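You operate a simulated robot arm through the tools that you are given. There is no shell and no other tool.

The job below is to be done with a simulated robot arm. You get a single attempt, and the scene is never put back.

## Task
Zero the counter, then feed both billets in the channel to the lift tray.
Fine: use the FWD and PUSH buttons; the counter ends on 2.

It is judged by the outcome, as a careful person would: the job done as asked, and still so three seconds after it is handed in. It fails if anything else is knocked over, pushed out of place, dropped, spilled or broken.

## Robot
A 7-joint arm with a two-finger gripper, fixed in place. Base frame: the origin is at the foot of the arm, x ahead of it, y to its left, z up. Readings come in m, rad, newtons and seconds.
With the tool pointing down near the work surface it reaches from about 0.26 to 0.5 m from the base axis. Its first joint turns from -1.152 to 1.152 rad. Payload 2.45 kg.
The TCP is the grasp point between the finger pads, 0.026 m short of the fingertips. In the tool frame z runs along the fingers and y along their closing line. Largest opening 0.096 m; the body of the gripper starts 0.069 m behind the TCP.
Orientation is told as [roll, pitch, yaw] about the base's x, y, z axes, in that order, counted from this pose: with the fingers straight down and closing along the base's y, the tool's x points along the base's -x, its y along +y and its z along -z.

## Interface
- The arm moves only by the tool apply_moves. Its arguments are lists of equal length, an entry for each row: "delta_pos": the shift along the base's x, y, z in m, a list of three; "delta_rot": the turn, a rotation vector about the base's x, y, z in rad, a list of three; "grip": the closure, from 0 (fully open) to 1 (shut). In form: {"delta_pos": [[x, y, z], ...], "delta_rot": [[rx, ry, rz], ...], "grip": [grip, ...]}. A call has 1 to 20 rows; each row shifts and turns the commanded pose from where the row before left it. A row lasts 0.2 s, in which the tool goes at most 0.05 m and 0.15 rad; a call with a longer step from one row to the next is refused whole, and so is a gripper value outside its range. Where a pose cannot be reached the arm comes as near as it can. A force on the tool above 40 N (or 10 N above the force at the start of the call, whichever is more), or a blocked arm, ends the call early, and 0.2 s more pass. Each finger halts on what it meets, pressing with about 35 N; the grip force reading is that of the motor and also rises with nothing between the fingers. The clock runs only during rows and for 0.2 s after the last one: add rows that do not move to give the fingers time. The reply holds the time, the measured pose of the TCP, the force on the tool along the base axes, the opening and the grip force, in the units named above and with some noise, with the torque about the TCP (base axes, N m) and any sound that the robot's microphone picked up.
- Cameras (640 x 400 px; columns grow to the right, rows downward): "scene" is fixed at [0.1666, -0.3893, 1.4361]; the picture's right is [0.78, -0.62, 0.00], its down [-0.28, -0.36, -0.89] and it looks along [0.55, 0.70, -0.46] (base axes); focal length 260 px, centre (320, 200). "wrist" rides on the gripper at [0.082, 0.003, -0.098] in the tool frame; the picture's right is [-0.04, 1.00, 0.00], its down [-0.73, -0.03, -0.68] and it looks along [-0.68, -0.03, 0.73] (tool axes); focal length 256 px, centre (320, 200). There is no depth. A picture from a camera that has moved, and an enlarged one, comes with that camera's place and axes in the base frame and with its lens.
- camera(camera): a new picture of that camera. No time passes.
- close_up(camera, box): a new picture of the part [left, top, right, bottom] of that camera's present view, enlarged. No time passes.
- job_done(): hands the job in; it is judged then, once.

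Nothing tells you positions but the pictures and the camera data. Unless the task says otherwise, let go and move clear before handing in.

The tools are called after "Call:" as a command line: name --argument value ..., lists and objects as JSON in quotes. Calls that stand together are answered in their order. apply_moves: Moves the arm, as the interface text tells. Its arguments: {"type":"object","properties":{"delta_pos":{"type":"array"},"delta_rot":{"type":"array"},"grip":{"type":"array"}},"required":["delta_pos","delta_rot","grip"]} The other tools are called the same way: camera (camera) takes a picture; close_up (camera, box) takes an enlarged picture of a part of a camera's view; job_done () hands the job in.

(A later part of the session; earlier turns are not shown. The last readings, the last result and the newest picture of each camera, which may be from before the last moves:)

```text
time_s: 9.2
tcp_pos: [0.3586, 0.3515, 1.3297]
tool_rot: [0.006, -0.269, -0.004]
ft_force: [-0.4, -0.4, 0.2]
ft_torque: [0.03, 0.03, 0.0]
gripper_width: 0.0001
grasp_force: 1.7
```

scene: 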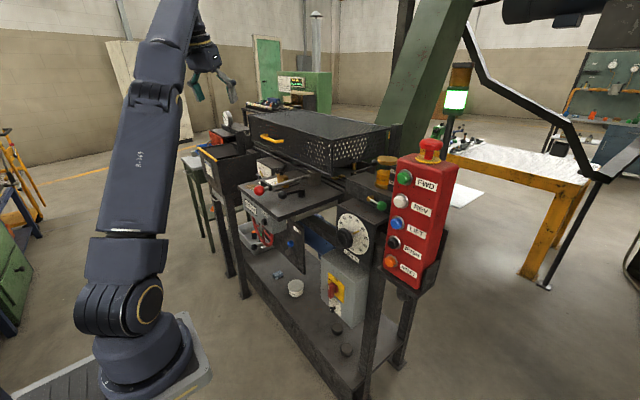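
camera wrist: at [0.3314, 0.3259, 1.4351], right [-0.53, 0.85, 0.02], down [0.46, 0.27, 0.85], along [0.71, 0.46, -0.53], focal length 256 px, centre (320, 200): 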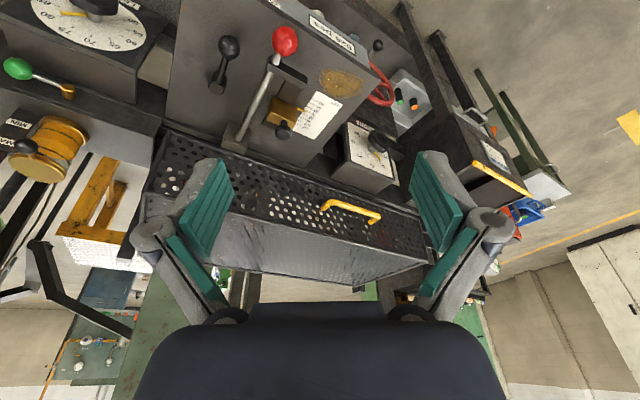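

Commanded pose restarts from the reached one. Now I pitch the tool to horizontal while lowering in front of the table.

Call:
apply_moves --delta_pos '[[0, 0, -0.01], [0, 0, -0.02], [0, 0, -0.02], [0, 0, -0.02], [0, 0, -0.02], [0, 0, -0.02], [0, 0, -0.02], [0, 0, -0.02], [0, 0, -0.02], [0, 0, 0]]' --delta_rot '[[0, -0.145, 0], [0, -0.145, 0], [0, -0.145, 0], [0, -0.145, 0], [0, -0.145, 0], [0, -0.145, 0], [0, -0.145, 0], [0, -0.145, 0], [0, -0.142, 0], [0, 0, 0]]' --grip '[1, 1, 1, 1, 1, 1, 1, 1, 1, 1]'

Call:
camera --camera "wrist"

Call:
camera --camera "scene"

```text
time_s: 11.4
tcp_pos: [0.3598, 0.3517, 1.1592]
tool_rot: [1.656, -1.568, -1.648]
ft_force: [1.2, 0.7, -0.1]
ft_torque: [0.0, 0.04, 0.02]
gripper_width: 0.0
grasp_force: 28.1
```

```text
taken
camera wrist: at [0.2607, 0.3551, 1.0795], right [-0.01, 1.0, 0.04], down [-0.68, -0.04, 0.73], along [0.73, -0.02, 0.68], focal length 256 px, centre (320, 200)
```

wrist: 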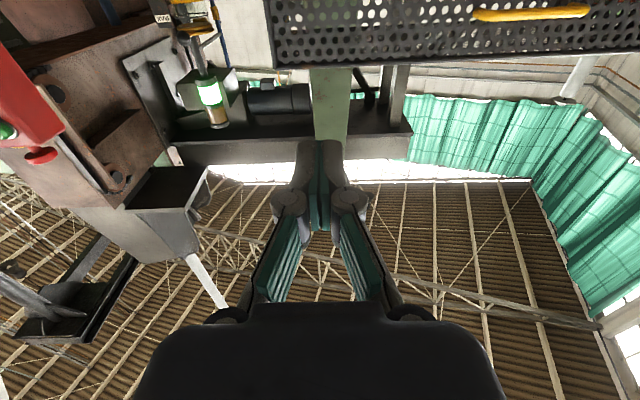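

```text
taken
```

scene: 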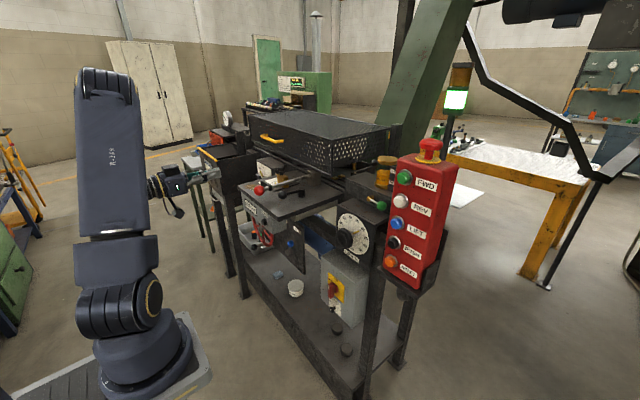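

The tool is horizontal and clear. I'll lower it to the ZERO button's height, staying in front of the table edge.

Call:
apply_moves --delta_pos '[[0, 0, -0.04], [0, 0, -0.04], [0, 0, -0.04], [0, 0, -0.04], [0, 0, -0.04], [0, 0, -0.015], [0, 0, 0]]' --delta_rot '[[0, 0, 0], [0, 0, 0], [0, 0, 0], [0, 0, 0], [0, 0, 0], [0, 0, 0], [0, 0, 0]]' --grip '[1, 1, 1, 1, 1, 1, 1]'

Call:
camera --camera "wrist"

Call:
camera --camera "scene"

Call:
close_up --camera "scene" --box '[200, 170, 320, 260]'

```text
time_s: 13.0
tcp_pos: [0.3603, 0.3511, 0.9432]
tool_rot: [1.305, -1.567, -1.3]
ft_force: [0.7, -0.2, -0.3]
ft_torque: [0.0, -0.02, 0.01]
gripper_width: 0.0
grasp_force: 28.3
```

```text
taken
camera wrist: at [0.2615, 0.3537, 0.8637], right [-0.01, 1.0, 0.04], down [-0.68, -0.04, 0.73], along [0.73, -0.03, 0.68], focal length 256 px, centre (320, 200)
```

wrist: 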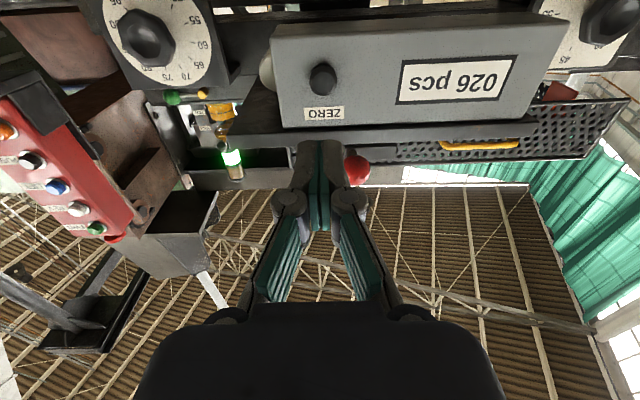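

```text
taken
```

scene: 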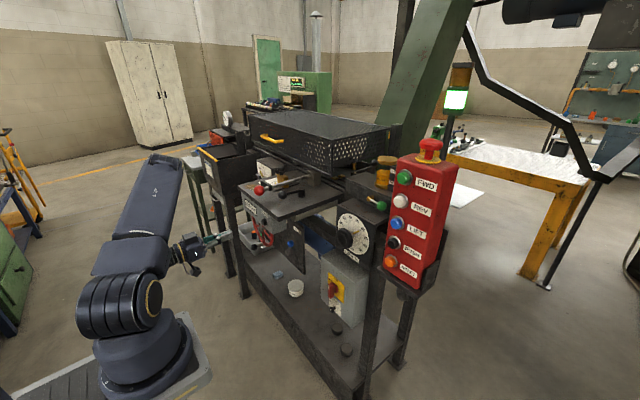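

```text
4.44 times, centred on (260, 215) of scene
camera zoom: at [0.1666, -0.3893, 1.4361], right [0.78, -0.62, 0.0], down [-0.28, -0.36, -0.89], along [0.55, 0.7, -0.46], focal length 1157 px, centre (587, 133)
```

zoom: 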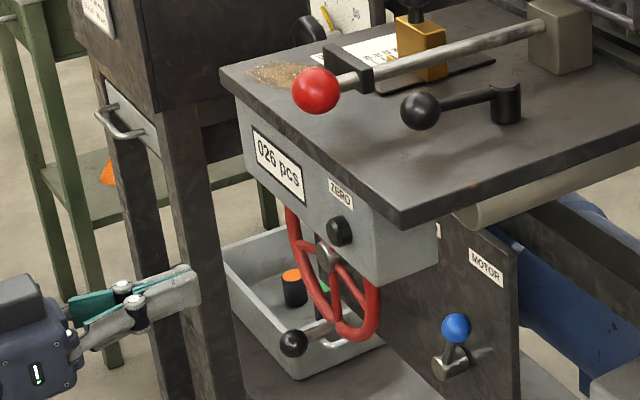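

ZERO is confirmed at y≈0.354, z≈0.94, face near x≈0.50. I'll align and approach to about 1.5 cm before it.

Call:
apply_moves --delta_pos '[[0.03, 0.003, -0.002], [0.03, 0, -0.001], [0.03, 0, 0], [0, 0, 0]]' --delta_rot '[[0, 0, 0], [0, 0, 0], [0, 0, 0], [0, 0, 0]]' --grip '[1, 1, 1, 1]'

Call:
camera --camera "wrist"

Call:
close_up --camera "scene" --box '[230, 190, 310, 250]'

```text
time_s: 14.0
tcp_pos: [0.448, 0.3533, 0.9429]
tool_rot: [1.119, -1.567, -1.114]
ft_force: [0.2, 0.0, 0.2]
ft_torque: [0.01, -0.03, -0.02]
gripper_width: 0.0
grasp_force: 28.4
```

```text
taken
camera wrist: at [0.3506, 0.3557, 0.8627], right [0.0, 1.0, 0.04], down [-0.68, -0.03, 0.73], along [0.74, -0.03, 0.68], focal length 256 px, centre (320, 200)
```

wrist: 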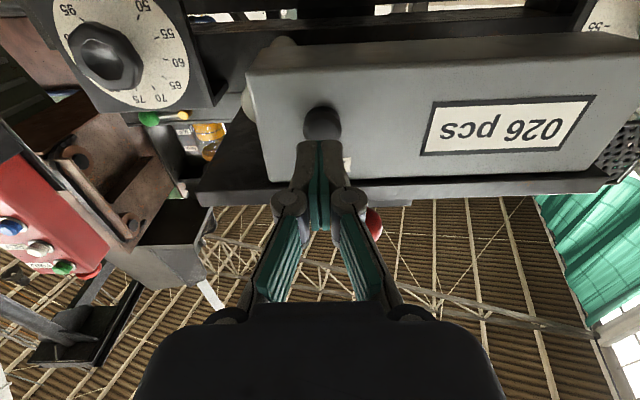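

```text
6.67 times, centred on (270, 220) of scene
camera zoom: at [0.1666, -0.3893, 1.4361], right [0.78, -0.62, 0.0], down [-0.28, -0.36, -0.89], along [0.55, 0.7, -0.46], focal length 1735 px, centre (653, 67)
```

zoom: 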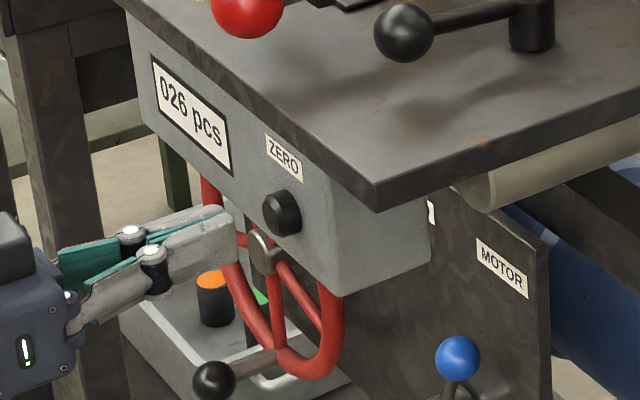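

The fingertip lines up with the button, about 2–3 cm short. I'll advance gently and check force and the counter.

Call:
apply_moves --delta_pos '[[0.008, 0, -0.001], [0.008, 0, 0], [0.006, 0, 0], [0, 0, 0]]' --delta_rot '[[0, 0, 0], [0, 0, 0], [0, 0, 0], [0, 0, 0]]' --grip '[1, 1, 1, 1]'

Call:
close_up --camera "scene" --box '[230, 190, 310, 250]'

Call:
close_up --camera "wrist" --box '[220, 20, 640, 250]'

```text
time_s: 15.0
tcp_pos: [0.4719, 0.3533, 0.9405]
tool_rot: [1.1, -1.567, -1.095]
ft_force: [-0.5, 0.4, 0.3]
ft_torque: [-0.02, 0.0, -0.02]
gripper_width: 0.0002
grasp_force: 28.5
```

```text
6.67 times, centred on (270, 220) of scene
camera zoom: at [0.1666, -0.3893, 1.4361], right [0.78, -0.62, 0.0], down [-0.28, -0.36, -0.89], along [0.55, 0.7, -0.46], focal length 1735 px, centre (653, 67)
```

zoom: 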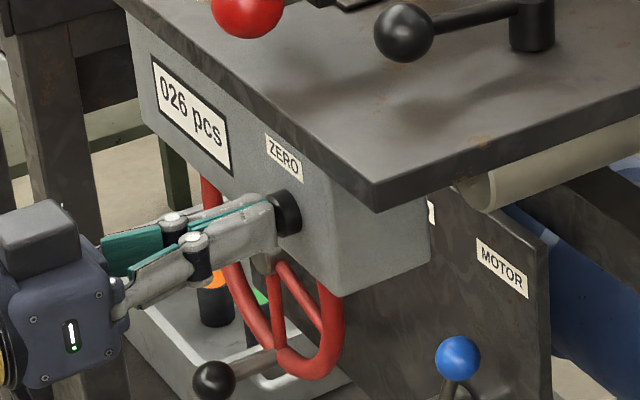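

```text
1.52 times, centred on (430, 135) of wrist
camera zoom: at [0.3732, 0.3562, 0.861], right [0.0, 1.0, 0.04], down [-0.68, -0.03, 0.73], along [0.74, -0.03, 0.68], focal length 390 px, centre (152, 299)
```

zoom: 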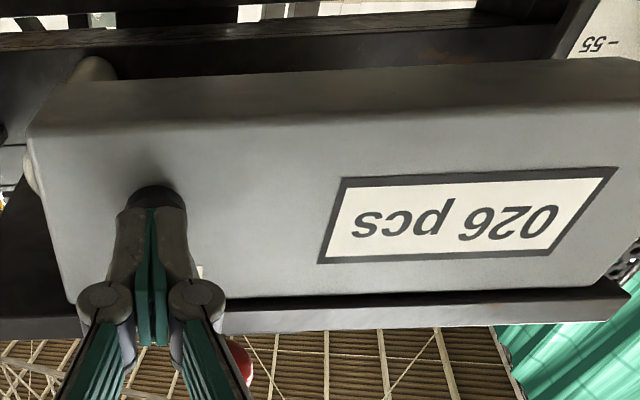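

The tip is at the button face with no force yet. I'll push in a few millimetres.

Call:
apply_moves --delta_pos '[[0.004, 0, 0], [0.004, 0, 0], [0.002, 0, 0], [0, 0, 0]]' --delta_rot '[[0, 0, 0], [0, 0, 0], [0, 0, 0], [0, 0, 0]]' --grip '[1, 1, 1, 1]'

Call:
close_up --camera "scene" --box '[230, 190, 310, 250]'

Call:
close_up --camera "wrist" --box '[220, 20, 640, 250]'

```text
time_s: 16.0
tcp_pos: [0.4807, 0.3551, 0.9414]
tool_rot: [1.091, -1.567, -1.085]
ft_force: [-11.0, -3.1, 1.3]
ft_torque: [0.0, -0.06, -0.1]
gripper_width: 0.0061
grasp_force: 28.4
heard: click
```

```text
6.67 times, centred on (270, 220) of scene
camera zoom: at [0.1663, -0.3894, 1.4361], right [0.78, -0.62, 0.0], down [-0.28, -0.36, -0.89], along [0.55, 0.7, -0.46], focal length 1735 px, centre (653, 67)
```

zoom: 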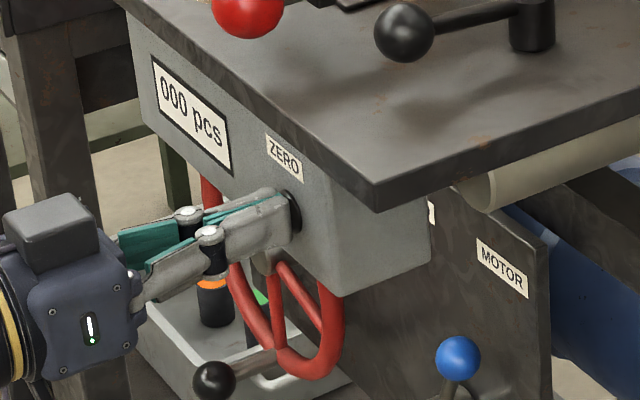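

```text
1.52 times, centred on (430, 135) of wrist
camera zoom: at [0.3824, 0.3571, 0.8606], right [-0.01, 1.0, 0.04], down [-0.68, -0.03, 0.73], along [0.74, -0.02, 0.68], focal length 390 px, centre (152, 299)
```

zoom: 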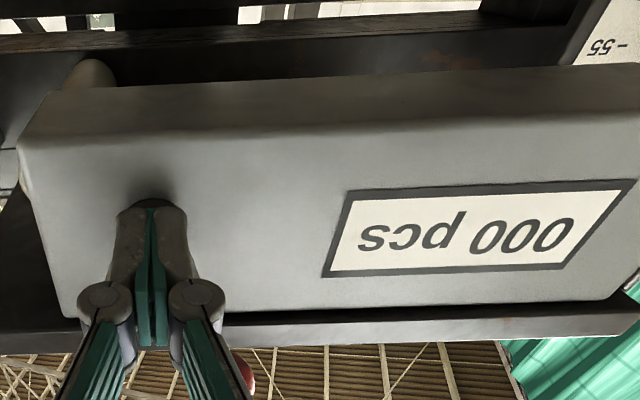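

The counter now reads 000. I'll back off, rise, and carry the tool over to the button panel.

Call:
apply_moves --delta_pos '[[-0.02, 0, 0], [-0.04, 0, 0], [-0.04, 0, 0], [-0.01, 0, 0.03], [0, 0, 0.045], [0, 0, 0.045], [0, 0, 0.045], [0, 0, 0.045], [0, 0, 0.045], [0, 0, 0.04], [0.01, -0.03, 0], [0.01, -0.04, 0], [0.01, -0.04, 0], [0.01, -0.04, 0], [0.01, -0.04, 0], [0, 0, 0]]' --delta_rot '[[0, 0, 0], [0, 0, 0], [0, 0, 0], [0, 0, 0], [0, 0, 0], [0, 0, 0], [0, 0, 0], [0, 0, 0], [0, 0, 0], [0, 0, 0], [0, 0, 0], [0, 0, 0], [0, 0, 0], [0, 0, 0], [0, 0, 0], [0, 0, 0]]' --grip '[1, 1, 1, 1, 1, 1, 1, 1, 1, 1, 1, 1, 1, 1, 1, 1]'

Call:
close_up --camera "scene" --box '[190, 100, 400, 260]'

Call:
camera --camera "wrist"

```text
time_s: 19.4
tcp_pos: [0.4291, 0.1757, 1.2439]
tool_rot: [0.682, -1.567, -0.676]
ft_force: [-0.5, 0.3, -0.3]
ft_torque: [0.02, 0.02, 0.0]
gripper_width: 0.0
grasp_force: 28.6
out of reach, approached as far as the arm can: row 15
```

```text
2.50 times, centred on (295, 180) of scene
camera zoom: at [0.1666, -0.3893, 1.4361], right [0.78, -0.62, 0.0], down [-0.28, -0.36, -0.89], along [0.55, 0.7, -0.46], focal length 651 px, centre (382, 250)
```

zoom: 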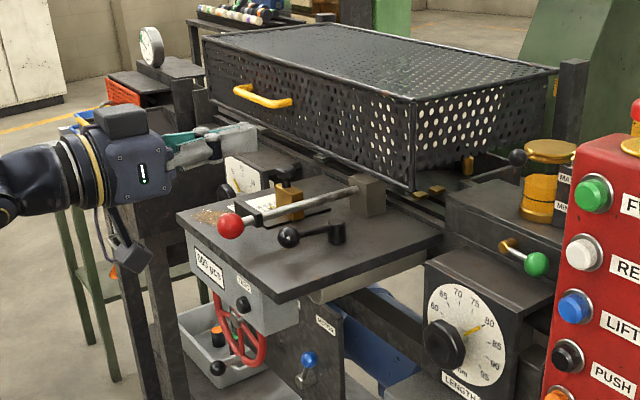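

```text
taken
camera wrist: at [0.3303, 0.1775, 1.1638], right [0.0, 1.0, 0.04], down [-0.68, -0.03, 0.74], along [0.74, -0.03, 0.68], focal length 256 px, centre (320, 200)
```

wrist: 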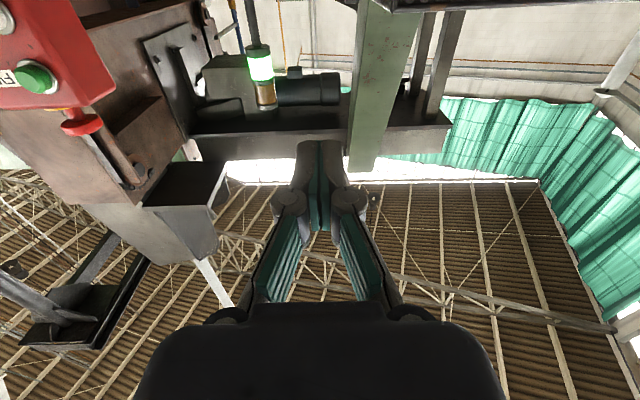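

The wrist was too near the base axis there. I'll go farther out in x before continuing toward the panel, staying short of it.

Call:
apply_moves --delta_pos '[[0.035, -0.01, 0], [0.035, -0.02, 0], [0.01, -0.04, 0], [0, -0.04, 0], [0, -0.04, 0], [0, -0.04, 0], [0, 0, 0]]' --delta_rot '[[0, 0, 0], [0, 0, 0], [0, 0, 0], [0, 0, 0], [0, 0, 0], [0, 0, 0], [0, 0, 0]]' --grip '[1, 1, 1, 1, 1, 1, 1]'

Call:
camera --camera "wrist"

Call:
camera --camera "scene"

```text
time_s: 21.0
tcp_pos: [0.5167, -0.0053, 1.2631]
tool_rot: [0.353, -1.562, -0.347]
ft_force: [-0.2, 0.1, -0.1]
ft_torque: [-0.01, 0.0, 0.03]
gripper_width: 0.0
grasp_force: 28.3
out of reach, approached as far as the arm can: row 4, 5, 6
```

```text
taken
camera wrist: at [0.4183, -0.0022, 1.1818], right [0.0, 1.0, 0.04], down [-0.67, -0.03, 0.74], along [0.74, -0.03, 0.67], focal length 256 px, centre (320, 200)
```

wrist: 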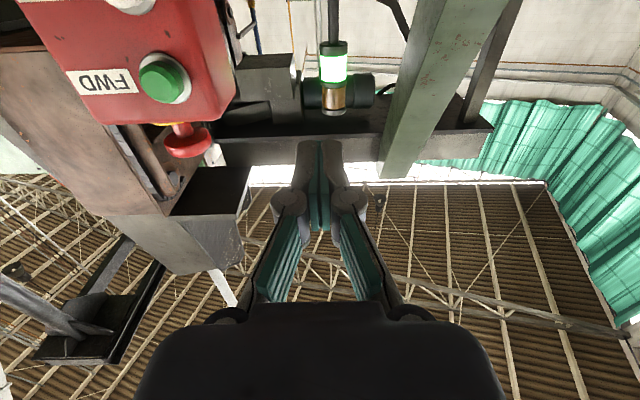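

```text
taken
```

scene: 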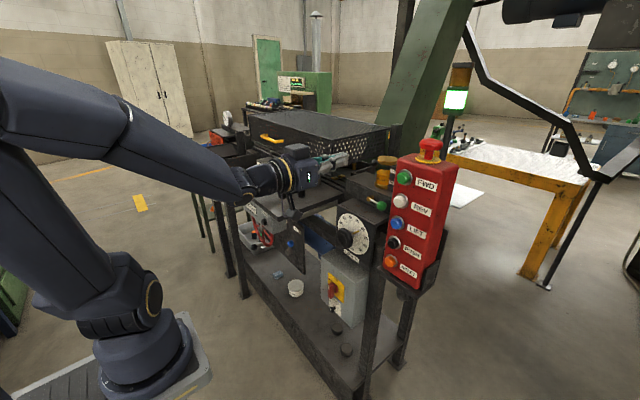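

FWD triangulates to about (0.60, -0.112, 1.234). I'll move outward to x≈0.55 and over to y≈-0.11, still about 2 cm short of the button.

Call:
apply_moves --delta_pos '[[0.03, -0.005, -0.01], [0.005, -0.035, -0.01], [0, -0.04, -0.008], [0, -0.027, 0], [0, 0, 0]]' --delta_rot '[[0, 0, 0], [0, 0, 0], [0, 0, 0], [0, 0, 0], [0, 0, 0]]' --grip '[1, 1, 1, 1, 1]'

Call:
camera --camera "wrist"

Call:
close_up --camera "scene" --box '[340, 120, 480, 220]'

```text
time_s: 22.2
tcp_pos: [0.512, -0.0747, 1.2763]
tool_rot: [-1.099, -1.524, 1.103]
ft_force: [0.3, 0.4, 0.1]
ft_torque: [0.03, -0.01, 0.0]
gripper_width: 0.0
grasp_force: 29.0
out of reach, approached as far as the arm can: row 1, 2, 3
```

```text
taken
camera wrist: at [0.4124, -0.0755, 1.1987], right [0.0, 1.0, 0.0], down [-0.66, 0.0, 0.75], along [0.75, 0.0, 0.66], focal length 256 px, centre (320, 200)
```

wrist: 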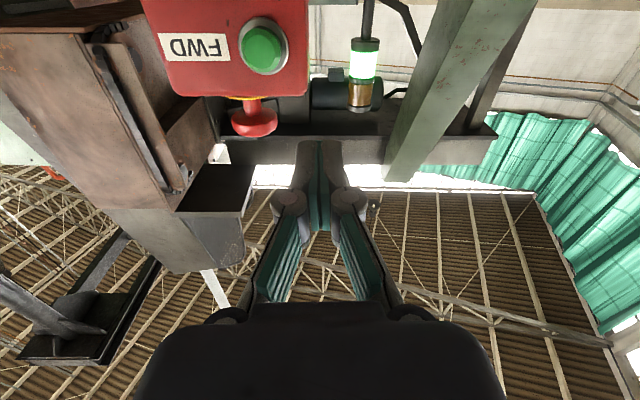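

```text
4.00 times, centred on (410, 170) of scene
camera zoom: at [0.1671, -0.3819, 1.4382], right [0.78, -0.62, 0.0], down [-0.29, -0.36, -0.89], along [0.55, 0.69, -0.46], focal length 1041 px, centre (-40, 320)
```

zoom: 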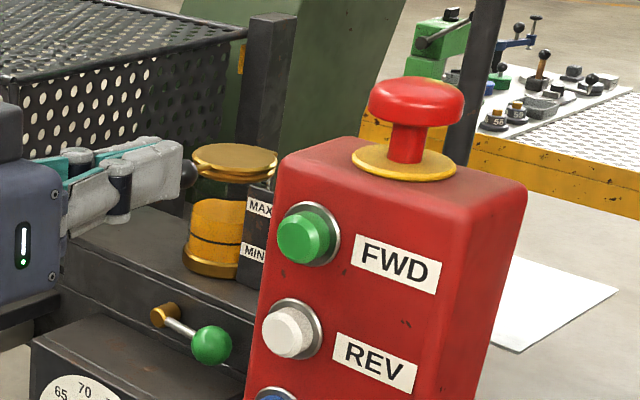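

The arm is stuck near x≈0.51 and the scene camera's reported place shifted slightly, so I'll check the whole scene before moving on.

Call:
camera --camera "scene"

Call:
close_up --camera "scene" --box '[0, 0, 320, 400]'

```text
taken
```

scene: 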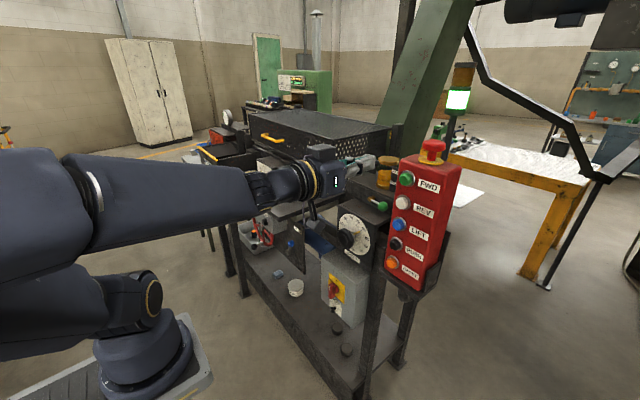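

```text
1.00 times, centred on (160, 200) of scene (not enlarged: the box is as wide or as high as the picture)
camera zoom: at [0.1671, -0.3819, 1.4382], right [0.78, -0.62, 0.0], down [-0.29, -0.36, -0.89], along [0.55, 0.69, -0.46], focal length 260 px, centre (480, 200)
```

zoom: 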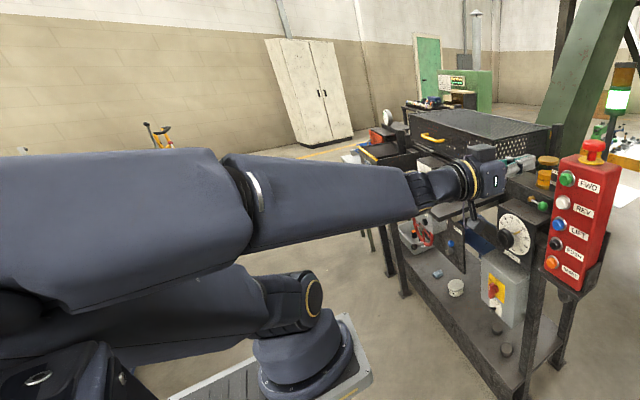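

The folded elbow has swung back close to the scene camera, which moved a few millimetres. I'll retrace right away, then use a more natural forward-down tool pose for the panel.

Call:
apply_moves --delta_pos '[[0.002, 0.035, -0.006], [0.003, 0.035, -0.006], [0, 0, 0]]' --delta_rot '[[0, 0, 0], [0, 0, 0], [0, 0, 0]]' --grip '[1, 1, 1]'

Call:
close_up --camera "scene" --box '[0, 0, 320, 400]'

```text
time_s: 23.0
tcp_pos: [0.5147, -0.0157, 1.2679]
tool_rot: [0.99, -1.565, -0.987]
ft_force: [-0.3, -0.6, 0.8]
ft_torque: [-0.02, -0.01, -0.02]
gripper_width: 0.0
grasp_force: 28.1
```

```text
1.00 times, centred on (160, 200) of scene (not enlarged: the box is as wide or as high as the picture)
camera zoom: at [0.1666, -0.3892, 1.4361], right [0.78, -0.62, 0.0], down [-0.28, -0.36, -0.89], along [0.55, 0.7, -0.46], focal length 260 px, centre (480, 200)
```

zoom: 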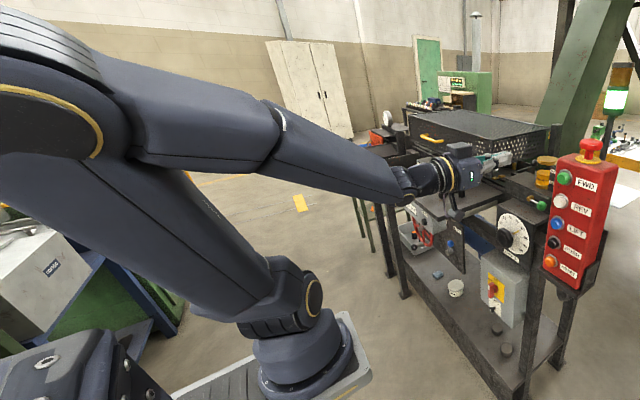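

The scene camera is back at its original place. Now I'll tilt the tool to point forward-down (about 45°), which lets the arm sit in a natural posture.

Call:
apply_moves --delta_pos '[[-0.01, 0.02, 0.01], [-0.01, 0.02, 0.01], [-0.005, 0.02, 0.01], [-0.005, 0.01, 0], [-0.005, 0.01, 0], [0, 0, 0]]' --delta_rot '[[0, 0.14, 0], [0, 0.14, 0], [0, 0.14, 0], [0, 0.14, 0], [0, 0.14, 0], [0, 0, 0]]' --grip '[1, 1, 1, 1, 1, 1]'

Call:
close_up --camera "scene" --box '[0, 0, 320, 400]'

Call:
camera --camera "wrist"

```text
time_s: 24.4
tcp_pos: [0.4802, 0.0636, 1.2955]
tool_rot: [0.007, -0.87, -0.002]
ft_force: [-0.2, 0.2, -0.1]
ft_torque: [0.04, -0.03, -0.02]
gripper_width: 0.0001
grasp_force: 28.3
```

```text
1.00 times, centred on (160, 200) of scene (not enlarged: the box is as wide or as high as the picture)
camera zoom: at [0.1666, -0.3893, 1.4361], right [0.78, -0.62, 0.0], down [-0.28, -0.36, -0.89], along [0.55, 0.7, -0.46], focal length 260 px, centre (480, 200)
```

zoom: 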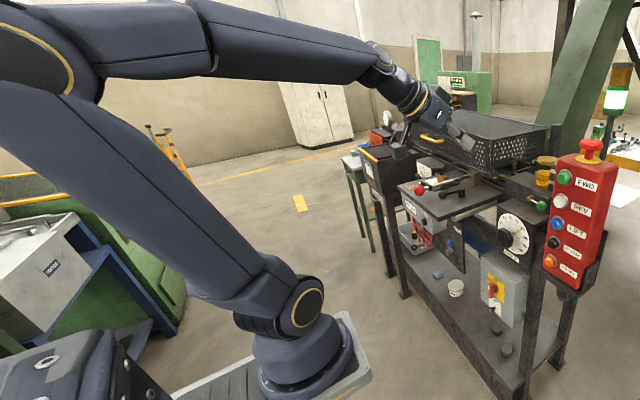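

```text
taken
camera wrist: at [0.3535, 0.066, 1.2994], right [0.02, 1.0, 0.04], down [-0.04, -0.03, 1.0], along [1.0, -0.02, 0.04], focal length 256 px, centre (320, 200)
```

wrist: 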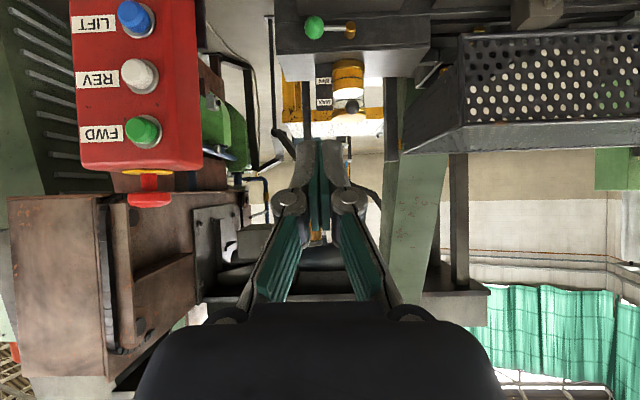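

This posture is good. FWD re-measures at (0.603, -0.111, 1.234); I'll bring the tip in front of it, about 4 cm short.

Call:
apply_moves --delta_pos '[[0.008, -0.035, -0.011], [0.008, -0.035, -0.011], [0.008, -0.035, -0.011], [0.008, -0.035, -0.011], [0.008, -0.035, -0.01], [0, 0, 0]]' --delta_rot '[[0, 0, 0], [0, 0, 0], [0, 0, 0], [0, 0, 0], [0, 0, 0], [0, 0, 0]]' --grip '[1, 1, 1, 1, 1, 1]'

Call:
camera --camera "wrist"

Call:
camera --camera "scene"

Call:
close_up --camera "scene" --box '[340, 100, 480, 200]'

```text
time_s: 25.8
tcp_pos: [0.5196, -0.1112, 1.2446]
tool_rot: [0.009, -0.871, -0.005]
ft_force: [1.0, 0.1, 0.4]
ft_torque: [0.01, -0.01, 0.0]
gripper_width: 0.0
grasp_force: 28.7
```

```text
taken
camera wrist: at [0.3926, -0.1081, 1.2475], right [0.02, 1.0, 0.04], down [-0.05, -0.03, 1.0], along [1.0, -0.03, 0.05], focal length 256 px, centre (320, 200)
```

wrist: 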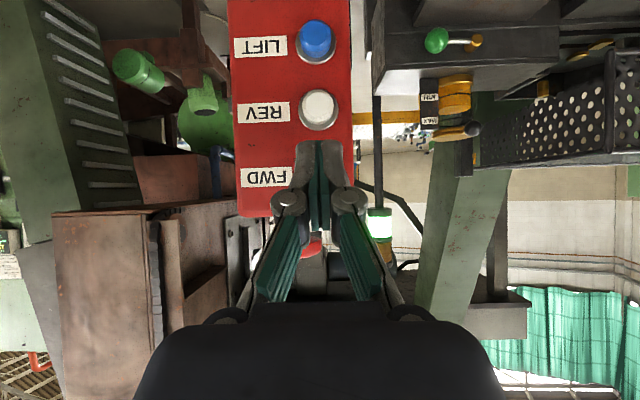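

```text
taken
```

scene: 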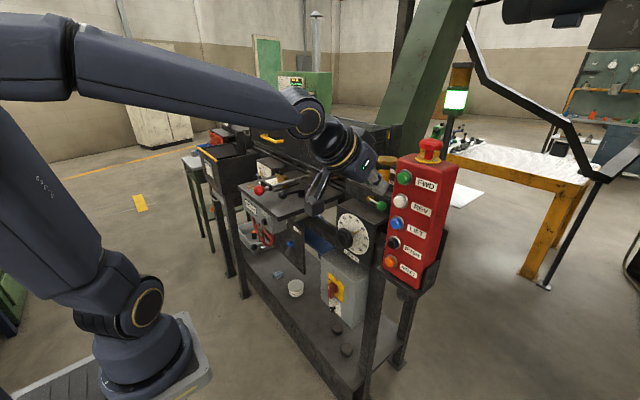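

```text
4.00 times, centred on (410, 150) of scene
camera zoom: at [0.1666, -0.3893, 1.4361], right [0.78, -0.62, 0.0], down [-0.28, -0.36, -0.89], along [0.55, 0.7, -0.46], focal length 1041 px, centre (-40, 400)
```

zoom: 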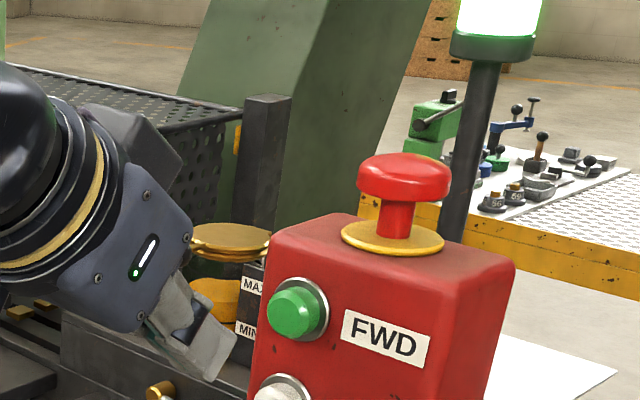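

The tip is lined up with FWD. I'll close the gap and press gently, then look at what happens.

Call:
apply_moves --delta_pos '[[0.02, 0, 0], [0.015, 0, 0], [0.008, 0, 0], [0, 0, 0]]' --delta_rot '[[0, 0, 0], [0, 0, 0], [0, 0, 0], [0, 0, 0]]' --grip '[1, 1, 1, 1]'

Call:
close_up --camera "scene" --box '[340, 100, 480, 200]'

Call:
close_up --camera "wrist" --box '[200, 80, 440, 240]'

```text
time_s: 26.8
tcp_pos: [0.5637, -0.1103, 1.2445]
tool_rot: [0.007, -0.871, -0.004]
ft_force: [0.1, -0.3, 0.0]
ft_torque: [-0.01, 0.01, -0.02]
gripper_width: 0.0001
grasp_force: 28.3
```

```text
4.00 times, centred on (410, 150) of scene
camera zoom: at [0.1666, -0.3893, 1.4361], right [0.78, -0.62, 0.0], down [-0.28, -0.36, -0.89], along [0.55, 0.7, -0.46], focal length 1041 px, centre (-40, 400)
```

zoom: 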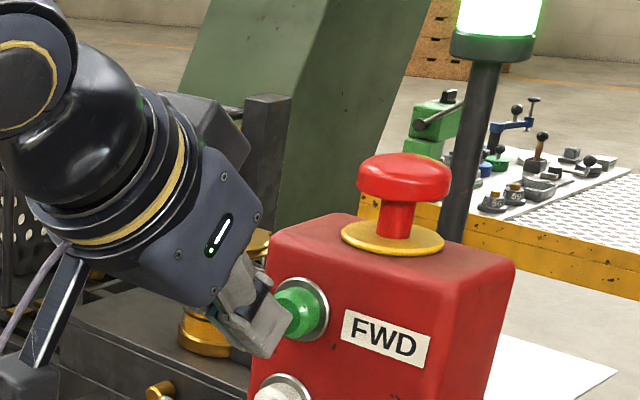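

```text
2.50 times, centred on (320, 160) of wrist
camera zoom: at [0.4361, -0.1074, 1.2468], right [0.02, 1.0, 0.04], down [-0.05, -0.03, 1.0], along [1.0, -0.03, 0.05], focal length 640 px, centre (320, 300)
```

zoom: 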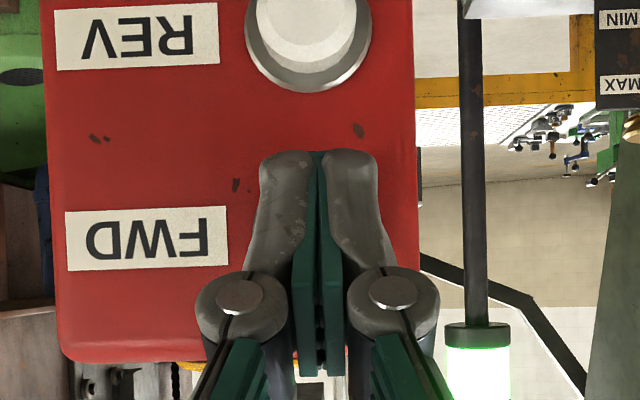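

Almost in contact. I'll press a few millimetres and stop to observe.

Call:
apply_moves --delta_pos '[[0.005, 0, 0], [0.004, 0, 0], [0.002, 0, 0]]' --delta_rot '[[0, 0, 0], [0, 0, 0], [0, 0, 0]]' --grip '[1, 1, 1]'

Call:
close_up --camera "scene" --box '[200, 90, 400, 230]'

Call:
close_up --camera "scene" --box '[340, 100, 480, 200]'

```text
time_s: 27.6
tcp_pos: [0.5746, -0.1098, 1.244]
tool_rot: [0.006, -0.869, -0.001]
ft_force: [-3.9, 1.1, 0.7]
ft_torque: [-0.03, 0.0, 0.02]
gripper_width: 0.0059
grasp_force: 28.2
heard: click
```

```text
2.86 times, centred on (300, 160) of scene
camera zoom: at [0.1665, -0.3892, 1.4361], right [0.78, -0.62, 0.0], down [-0.28, -0.36, -0.89], along [0.55, 0.7, -0.46], focal length 744 px, centre (377, 314)
```

zoom: 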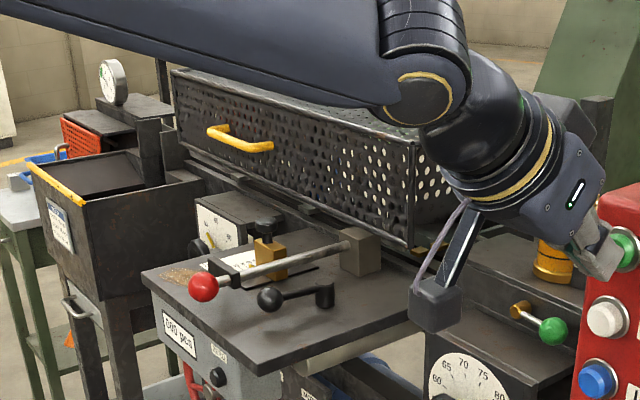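

```text
4.00 times, centred on (410, 150) of scene
camera zoom: at [0.1665, -0.3892, 1.4361], right [0.78, -0.62, 0.0], down [-0.28, -0.36, -0.89], along [0.55, 0.7, -0.46], focal length 1041 px, centre (-40, 400)
```

zoom: 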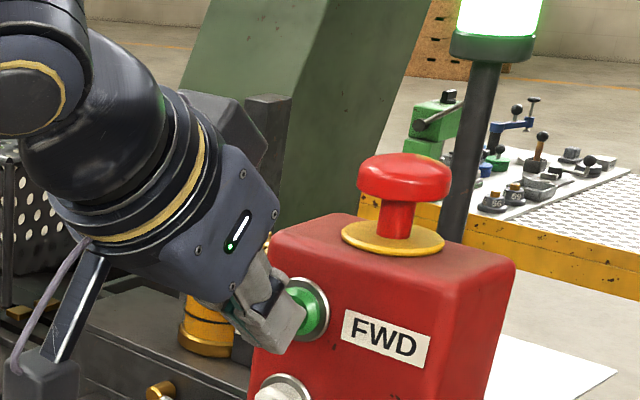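

A click was heard; no visible change yet. I'll hold for a moment and see if anything moves or sounds.

Call:
apply_moves --delta_pos '[[0, 0, 0], [0, 0, 0], [0, 0, 0]]' --delta_rot '[[0, 0, 0], [0, 0, 0], [0, 0, 0]]' --grip '[1, 1, 1]'

Call:
close_up --camera "scene" --box '[250, 110, 360, 190]'

Call:
close_up --camera "scene" --box '[180, 110, 290, 190]'

```text
time_s: 28.4
tcp_pos: [0.5743, -0.112, 1.2435]
tool_rot: [0.009, -0.869, -0.005]
ft_force: [-1.8, 0.7, -0.1]
ft_torque: [0.0, 0.05, -0.01]
gripper_width: 0.006
grasp_force: 28.4
```

```text
5.00 times, centred on (305, 150) of scene
camera zoom: at [0.1665, -0.3892, 1.4361], right [0.78, -0.62, 0.0], down [-0.28, -0.36, -0.89], along [0.55, 0.7, -0.46], focal length 1301 px, centre (395, 450)
```

zoom: 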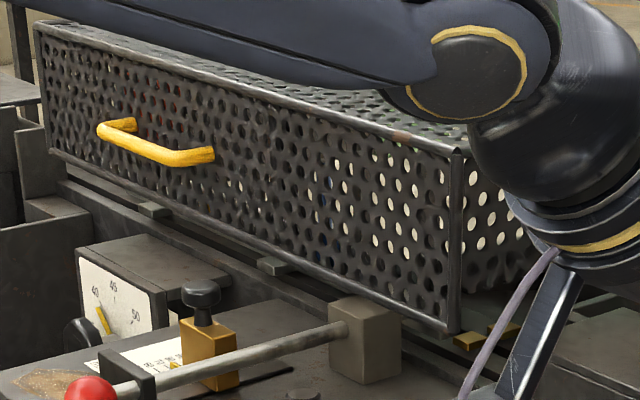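

```text
5.00 times, centred on (235, 150) of scene
camera zoom: at [0.1665, -0.3892, 1.4361], right [0.78, -0.62, 0.0], down [-0.28, -0.36, -0.89], along [0.55, 0.7, -0.46], focal length 1301 px, centre (745, 450)
```

zoom: 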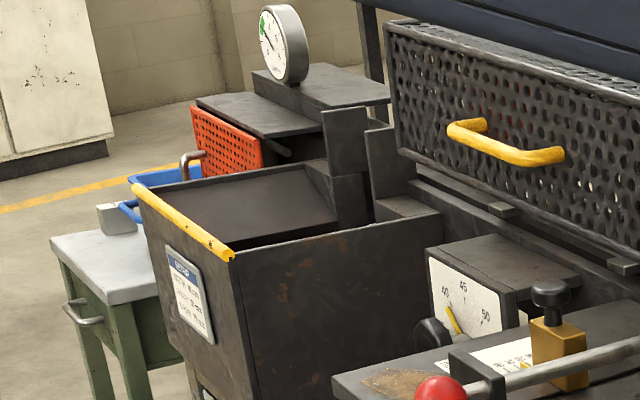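

Call:
close_up --camera "scene" --box '[260, 130, 340, 190]'

Call:
close_up --camera "scene" --box '[325, 150, 385, 190]'

Call:
close_up --camera "scene" --box '[255, 150, 345, 185]'

```text
6.67 times, centred on (300, 160) of scene
camera zoom: at [0.1665, -0.3892, 1.4361], right [0.78, -0.62, 0.0], down [-0.28, -0.36, -0.89], along [0.55, 0.7, -0.46], focal length 1735 px, centre (453, 467)
```

zoom: 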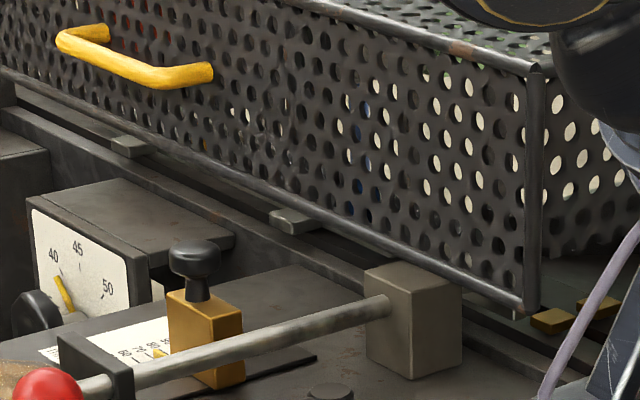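

```text
10.00 times, centred on (355, 170) of scene
camera zoom: at [0.1665, -0.3892, 1.4361], right [0.78, -0.62, 0.0], down [-0.28, -0.36, -0.89], along [0.55, 0.7, -0.46], focal length 2603 px, centre (-30, 500)
```

zoom: 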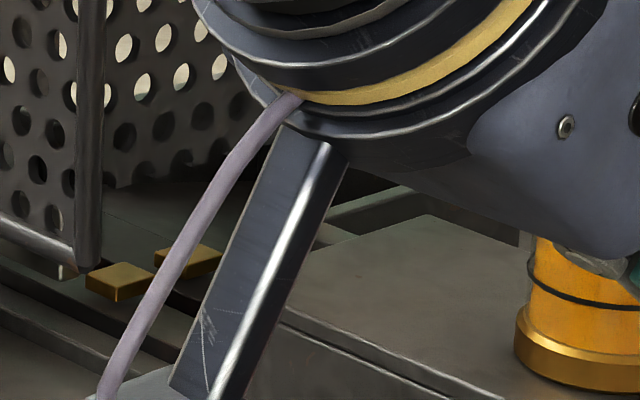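

```text
7.11 times, centred on (300, 168) of scene
camera zoom: at [0.1665, -0.3892, 1.4361], right [0.78, -0.62, 0.0], down [-0.28, -0.36, -0.89], along [0.55, 0.7, -0.46], focal length 1851 px, centre (462, 431)
```

zoom: 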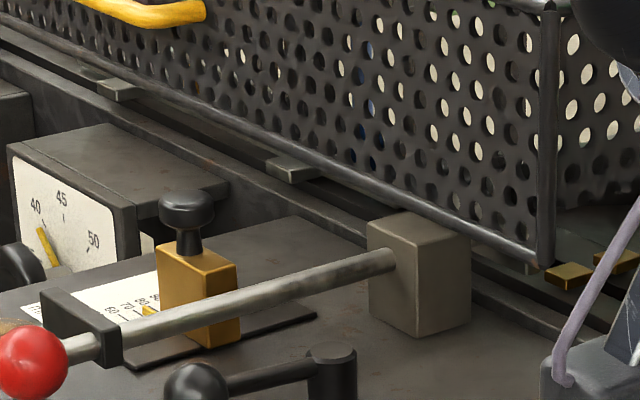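

The blue object behind the mesh has shifted to the right, so FWD drives the feed along the channel toward the right end while pressed (or latched). I'll hold a little more to measure.

Call:
apply_moves --delta_pos '[[0, 0, 0]]' --delta_rot '[[0, 0, 0]]' --grip '[1]'

Call:
close_up --camera "scene" --box '[255, 150, 345, 185]'

```text
time_s: 28.8
tcp_pos: [0.5732, -0.1101, 1.2442]
tool_rot: [0.007, -0.869, -0.005]
ft_force: [-1.8, 0.5, 1.5]
ft_torque: [-0.02, 0.02, 0.02]
gripper_width: 0.0063
grasp_force: 28.4
```

```text
7.11 times, centred on (300, 168) of scene
camera zoom: at [0.1665, -0.3893, 1.4361], right [0.78, -0.62, 0.0], down [-0.28, -0.36, -0.89], along [0.55, 0.7, -0.46], focal length 1851 px, centre (462, 431)
```

zoom: 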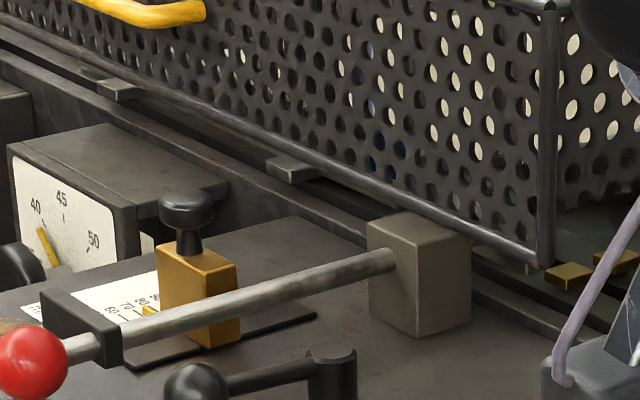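

The blue-banded billet keeps moving right at roughly 5 cm/s while FWD is held. I'll release the button and see whether the motion stops.

Call:
apply_moves --delta_pos '[[-0.015, 0, 0]]' --delta_rot '[[0, 0, 0]]' --grip '[1]'

Call:
close_up --camera "scene" --box '[255, 150, 345, 185]'

Call:
apply_moves --delta_pos '[[0, 0, 0], [0, 0, 0]]' --delta_rot '[[0, 0, 0], [0, 0, 0]]' --grip '[1, 1]'

Call:
close_up --camera "scene" --box '[255, 150, 345, 185]'

```text
time_s: 29.2
tcp_pos: [0.5588, -0.1091, 1.2442]
tool_rot: [0.009, -0.869, -0.005]
ft_force: [0.4, 0.2, 0.0]
ft_torque: [-0.03, 0.01, 0.03]
gripper_width: 0.0002
grasp_force: 28.3
```

```text
7.11 times, centred on (300, 168) of scene
camera zoom: at [0.1666, -0.3892, 1.4361], right [0.78, -0.62, 0.0], down [-0.28, -0.36, -0.89], along [0.55, 0.7, -0.46], focal length 1851 px, centre (462, 431)
```

zoom: 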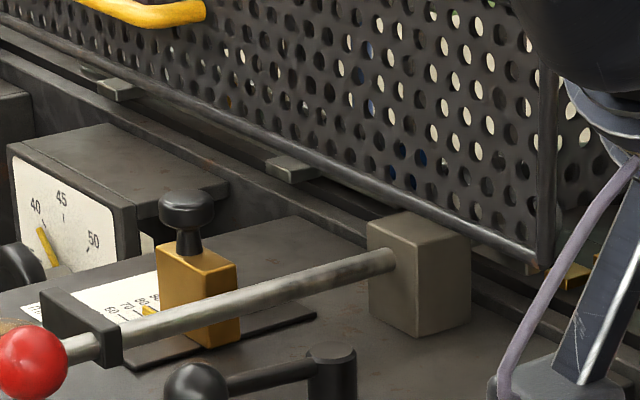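

```text
time_s: 29.8
tcp_pos: [0.5602, -0.1103, 1.2442]
tool_rot: [0.008, -0.869, -0.003]
ft_force: [-0.7, 0.0, 0.1]
ft_torque: [-0.02, -0.03, 0.0]
gripper_width: 0.0002
grasp_force: 28.6
```

```text
7.11 times, centred on (300, 168) of scene
camera zoom: at [0.1666, -0.3893, 1.4361], right [0.78, -0.62, 0.0], down [-0.28, -0.36, -0.89], along [0.55, 0.7, -0.46], focal length 1851 px, centre (462, 431)
```

zoom: 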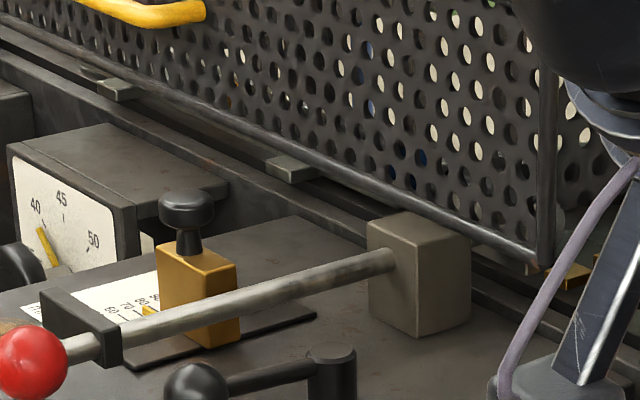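

Motion stops on release, so FWD is hold-to-run. Before feeding further I want a clear view of the right end to know where the billet should stop, so I'll raise and yaw the wrist camera there.

Call:
apply_moves --delta_pos '[[-0.03, 0, 0.01], [-0.03, 0, 0.03], [0, 0.02, 0.03], [0, 0.03, 0.03], [0.02, 0.035, 0.02], [0.02, 0.035, 0], [0.02, 0.035, 0], [0.02, 0.03, 0], [0.02, 0.02, 0], [0, 0, 0]]' --delta_rot '[[0, 0, 0], [0, 0, 0.12], [0, 0, 0.12], [0, 0, 0.12], [0, 0, 0.12], [0, 0, 0.12], [0, 0, 0.12], [-0.09, 0.105, 0], [-0.09, 0.105, 0], [0, 0, 0]]' --grip '[0.5, 0, 0, 0, 0, 0, 0, 0, 0, 0]'

Call:
camera --camera "wrist"

Call:
close_up --camera "scene" --box '[0, 0, 320, 400]'

```text
time_s: 32.0
tcp_pos: [0.6016, 0.0926, 1.3618]
tool_rot: [0.011, -0.591, 0.715]
ft_force: [-1.0, 0.0, 0.0]
ft_torque: [-0.02, 0.01, 0.03]
gripper_width: 0.0962
grasp_force: 0.0
```

```text
taken
camera wrist: at [0.5075, 0.0131, 1.3992], right [-0.63, 0.77, 0.03], down [0.2, 0.12, 0.97], along [0.75, 0.62, -0.23], focal length 256 px, centre (320, 200)
```

wrist: 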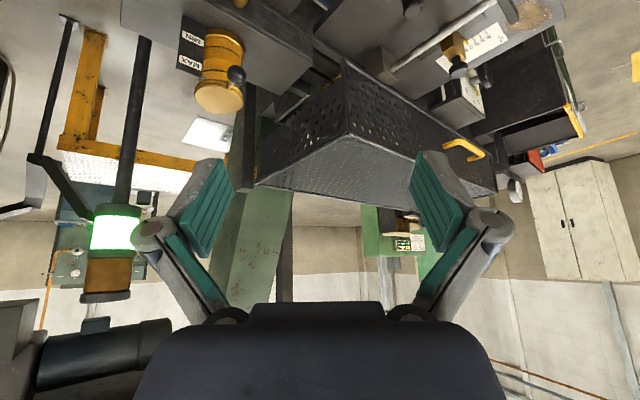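

```text
1.00 times, centred on (160, 200) of scene (not enlarged: the box is as wide or as high as the picture)
camera zoom: at [0.1666, -0.3893, 1.4361], right [0.78, -0.62, 0.0], down [-0.28, -0.36, -0.89], along [0.55, 0.7, -0.46], focal length 260 px, centre (480, 200)
```

zoom: 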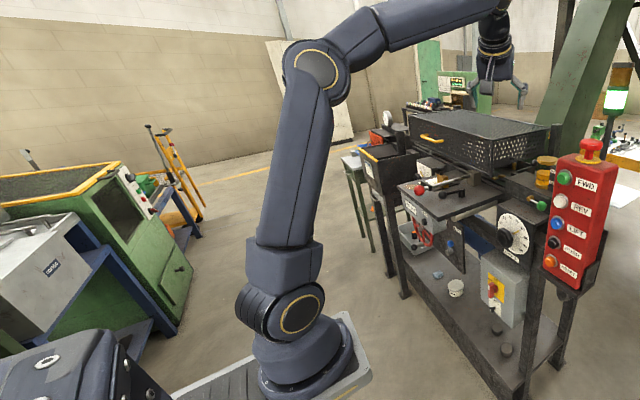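

Call:
close_up --camera "wrist" --box '[230, 60, 390, 180]'

Call:
close_up --camera "wrist" --box '[235, 70, 345, 140]'

Call:
close_up --camera "scene" --box '[325, 150, 385, 190]'

Call:
close_up --camera "scene" --box '[255, 150, 345, 185]'

```text
3.33 times, centred on (310, 120) of wrist
camera zoom: at [0.5075, 0.0131, 1.3992], right [-0.63, 0.77, 0.03], down [0.2, 0.12, 0.97], along [0.75, 0.62, -0.23], focal length 853 px, centre (353, 467)
```

zoom: 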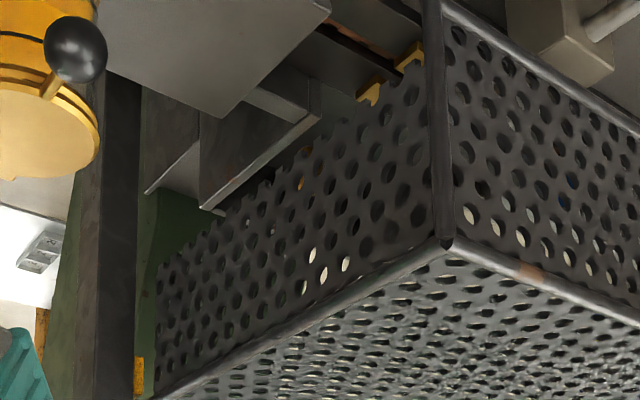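

```text
5.71 times, centred on (290, 105) of wrist
camera zoom: at [0.5075, 0.0131, 1.3992], right [-0.63, 0.77, 0.03], down [0.2, 0.12, 0.97], along [0.75, 0.62, -0.23], focal length 1463 px, centre (491, 743)
```

zoom: 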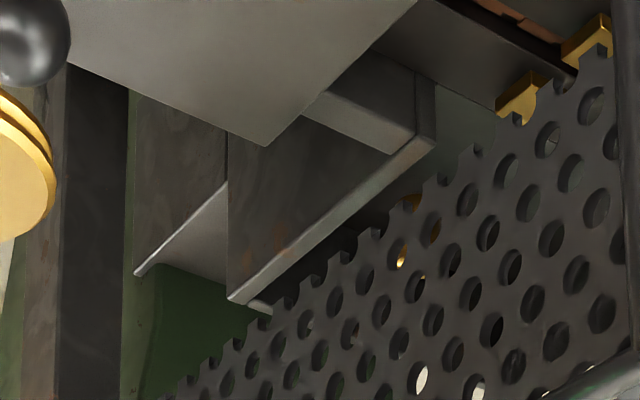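

```text
10.00 times, centred on (355, 170) of scene
camera zoom: at [0.1666, -0.3893, 1.4361], right [0.78, -0.62, 0.0], down [-0.28, -0.36, -0.89], along [0.55, 0.7, -0.46], focal length 2603 px, centre (-30, 500)
```

zoom: 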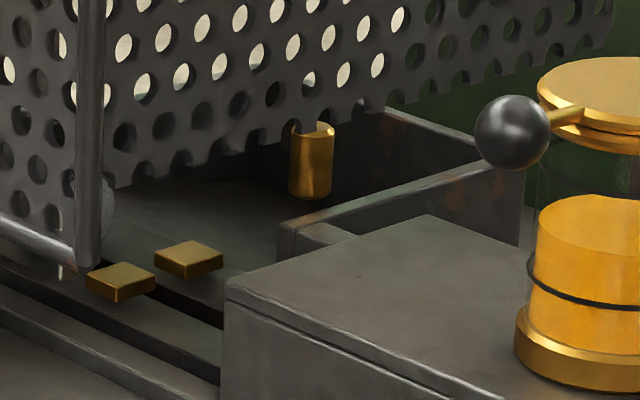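

```text
7.11 times, centred on (300, 168) of scene
camera zoom: at [0.1666, -0.3893, 1.4361], right [0.78, -0.62, 0.0], down [-0.28, -0.36, -0.89], along [0.55, 0.7, -0.46], focal length 1851 px, centre (462, 431)
```

zoom: 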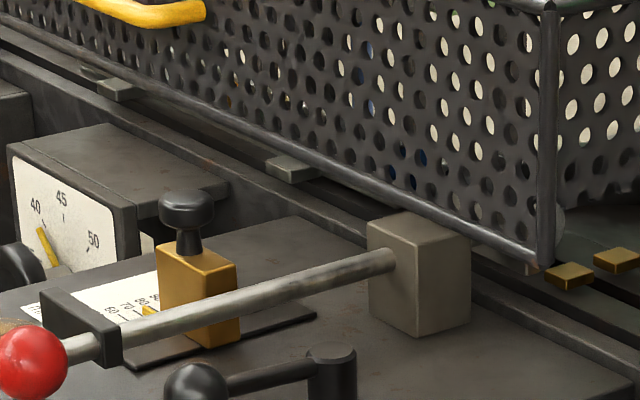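

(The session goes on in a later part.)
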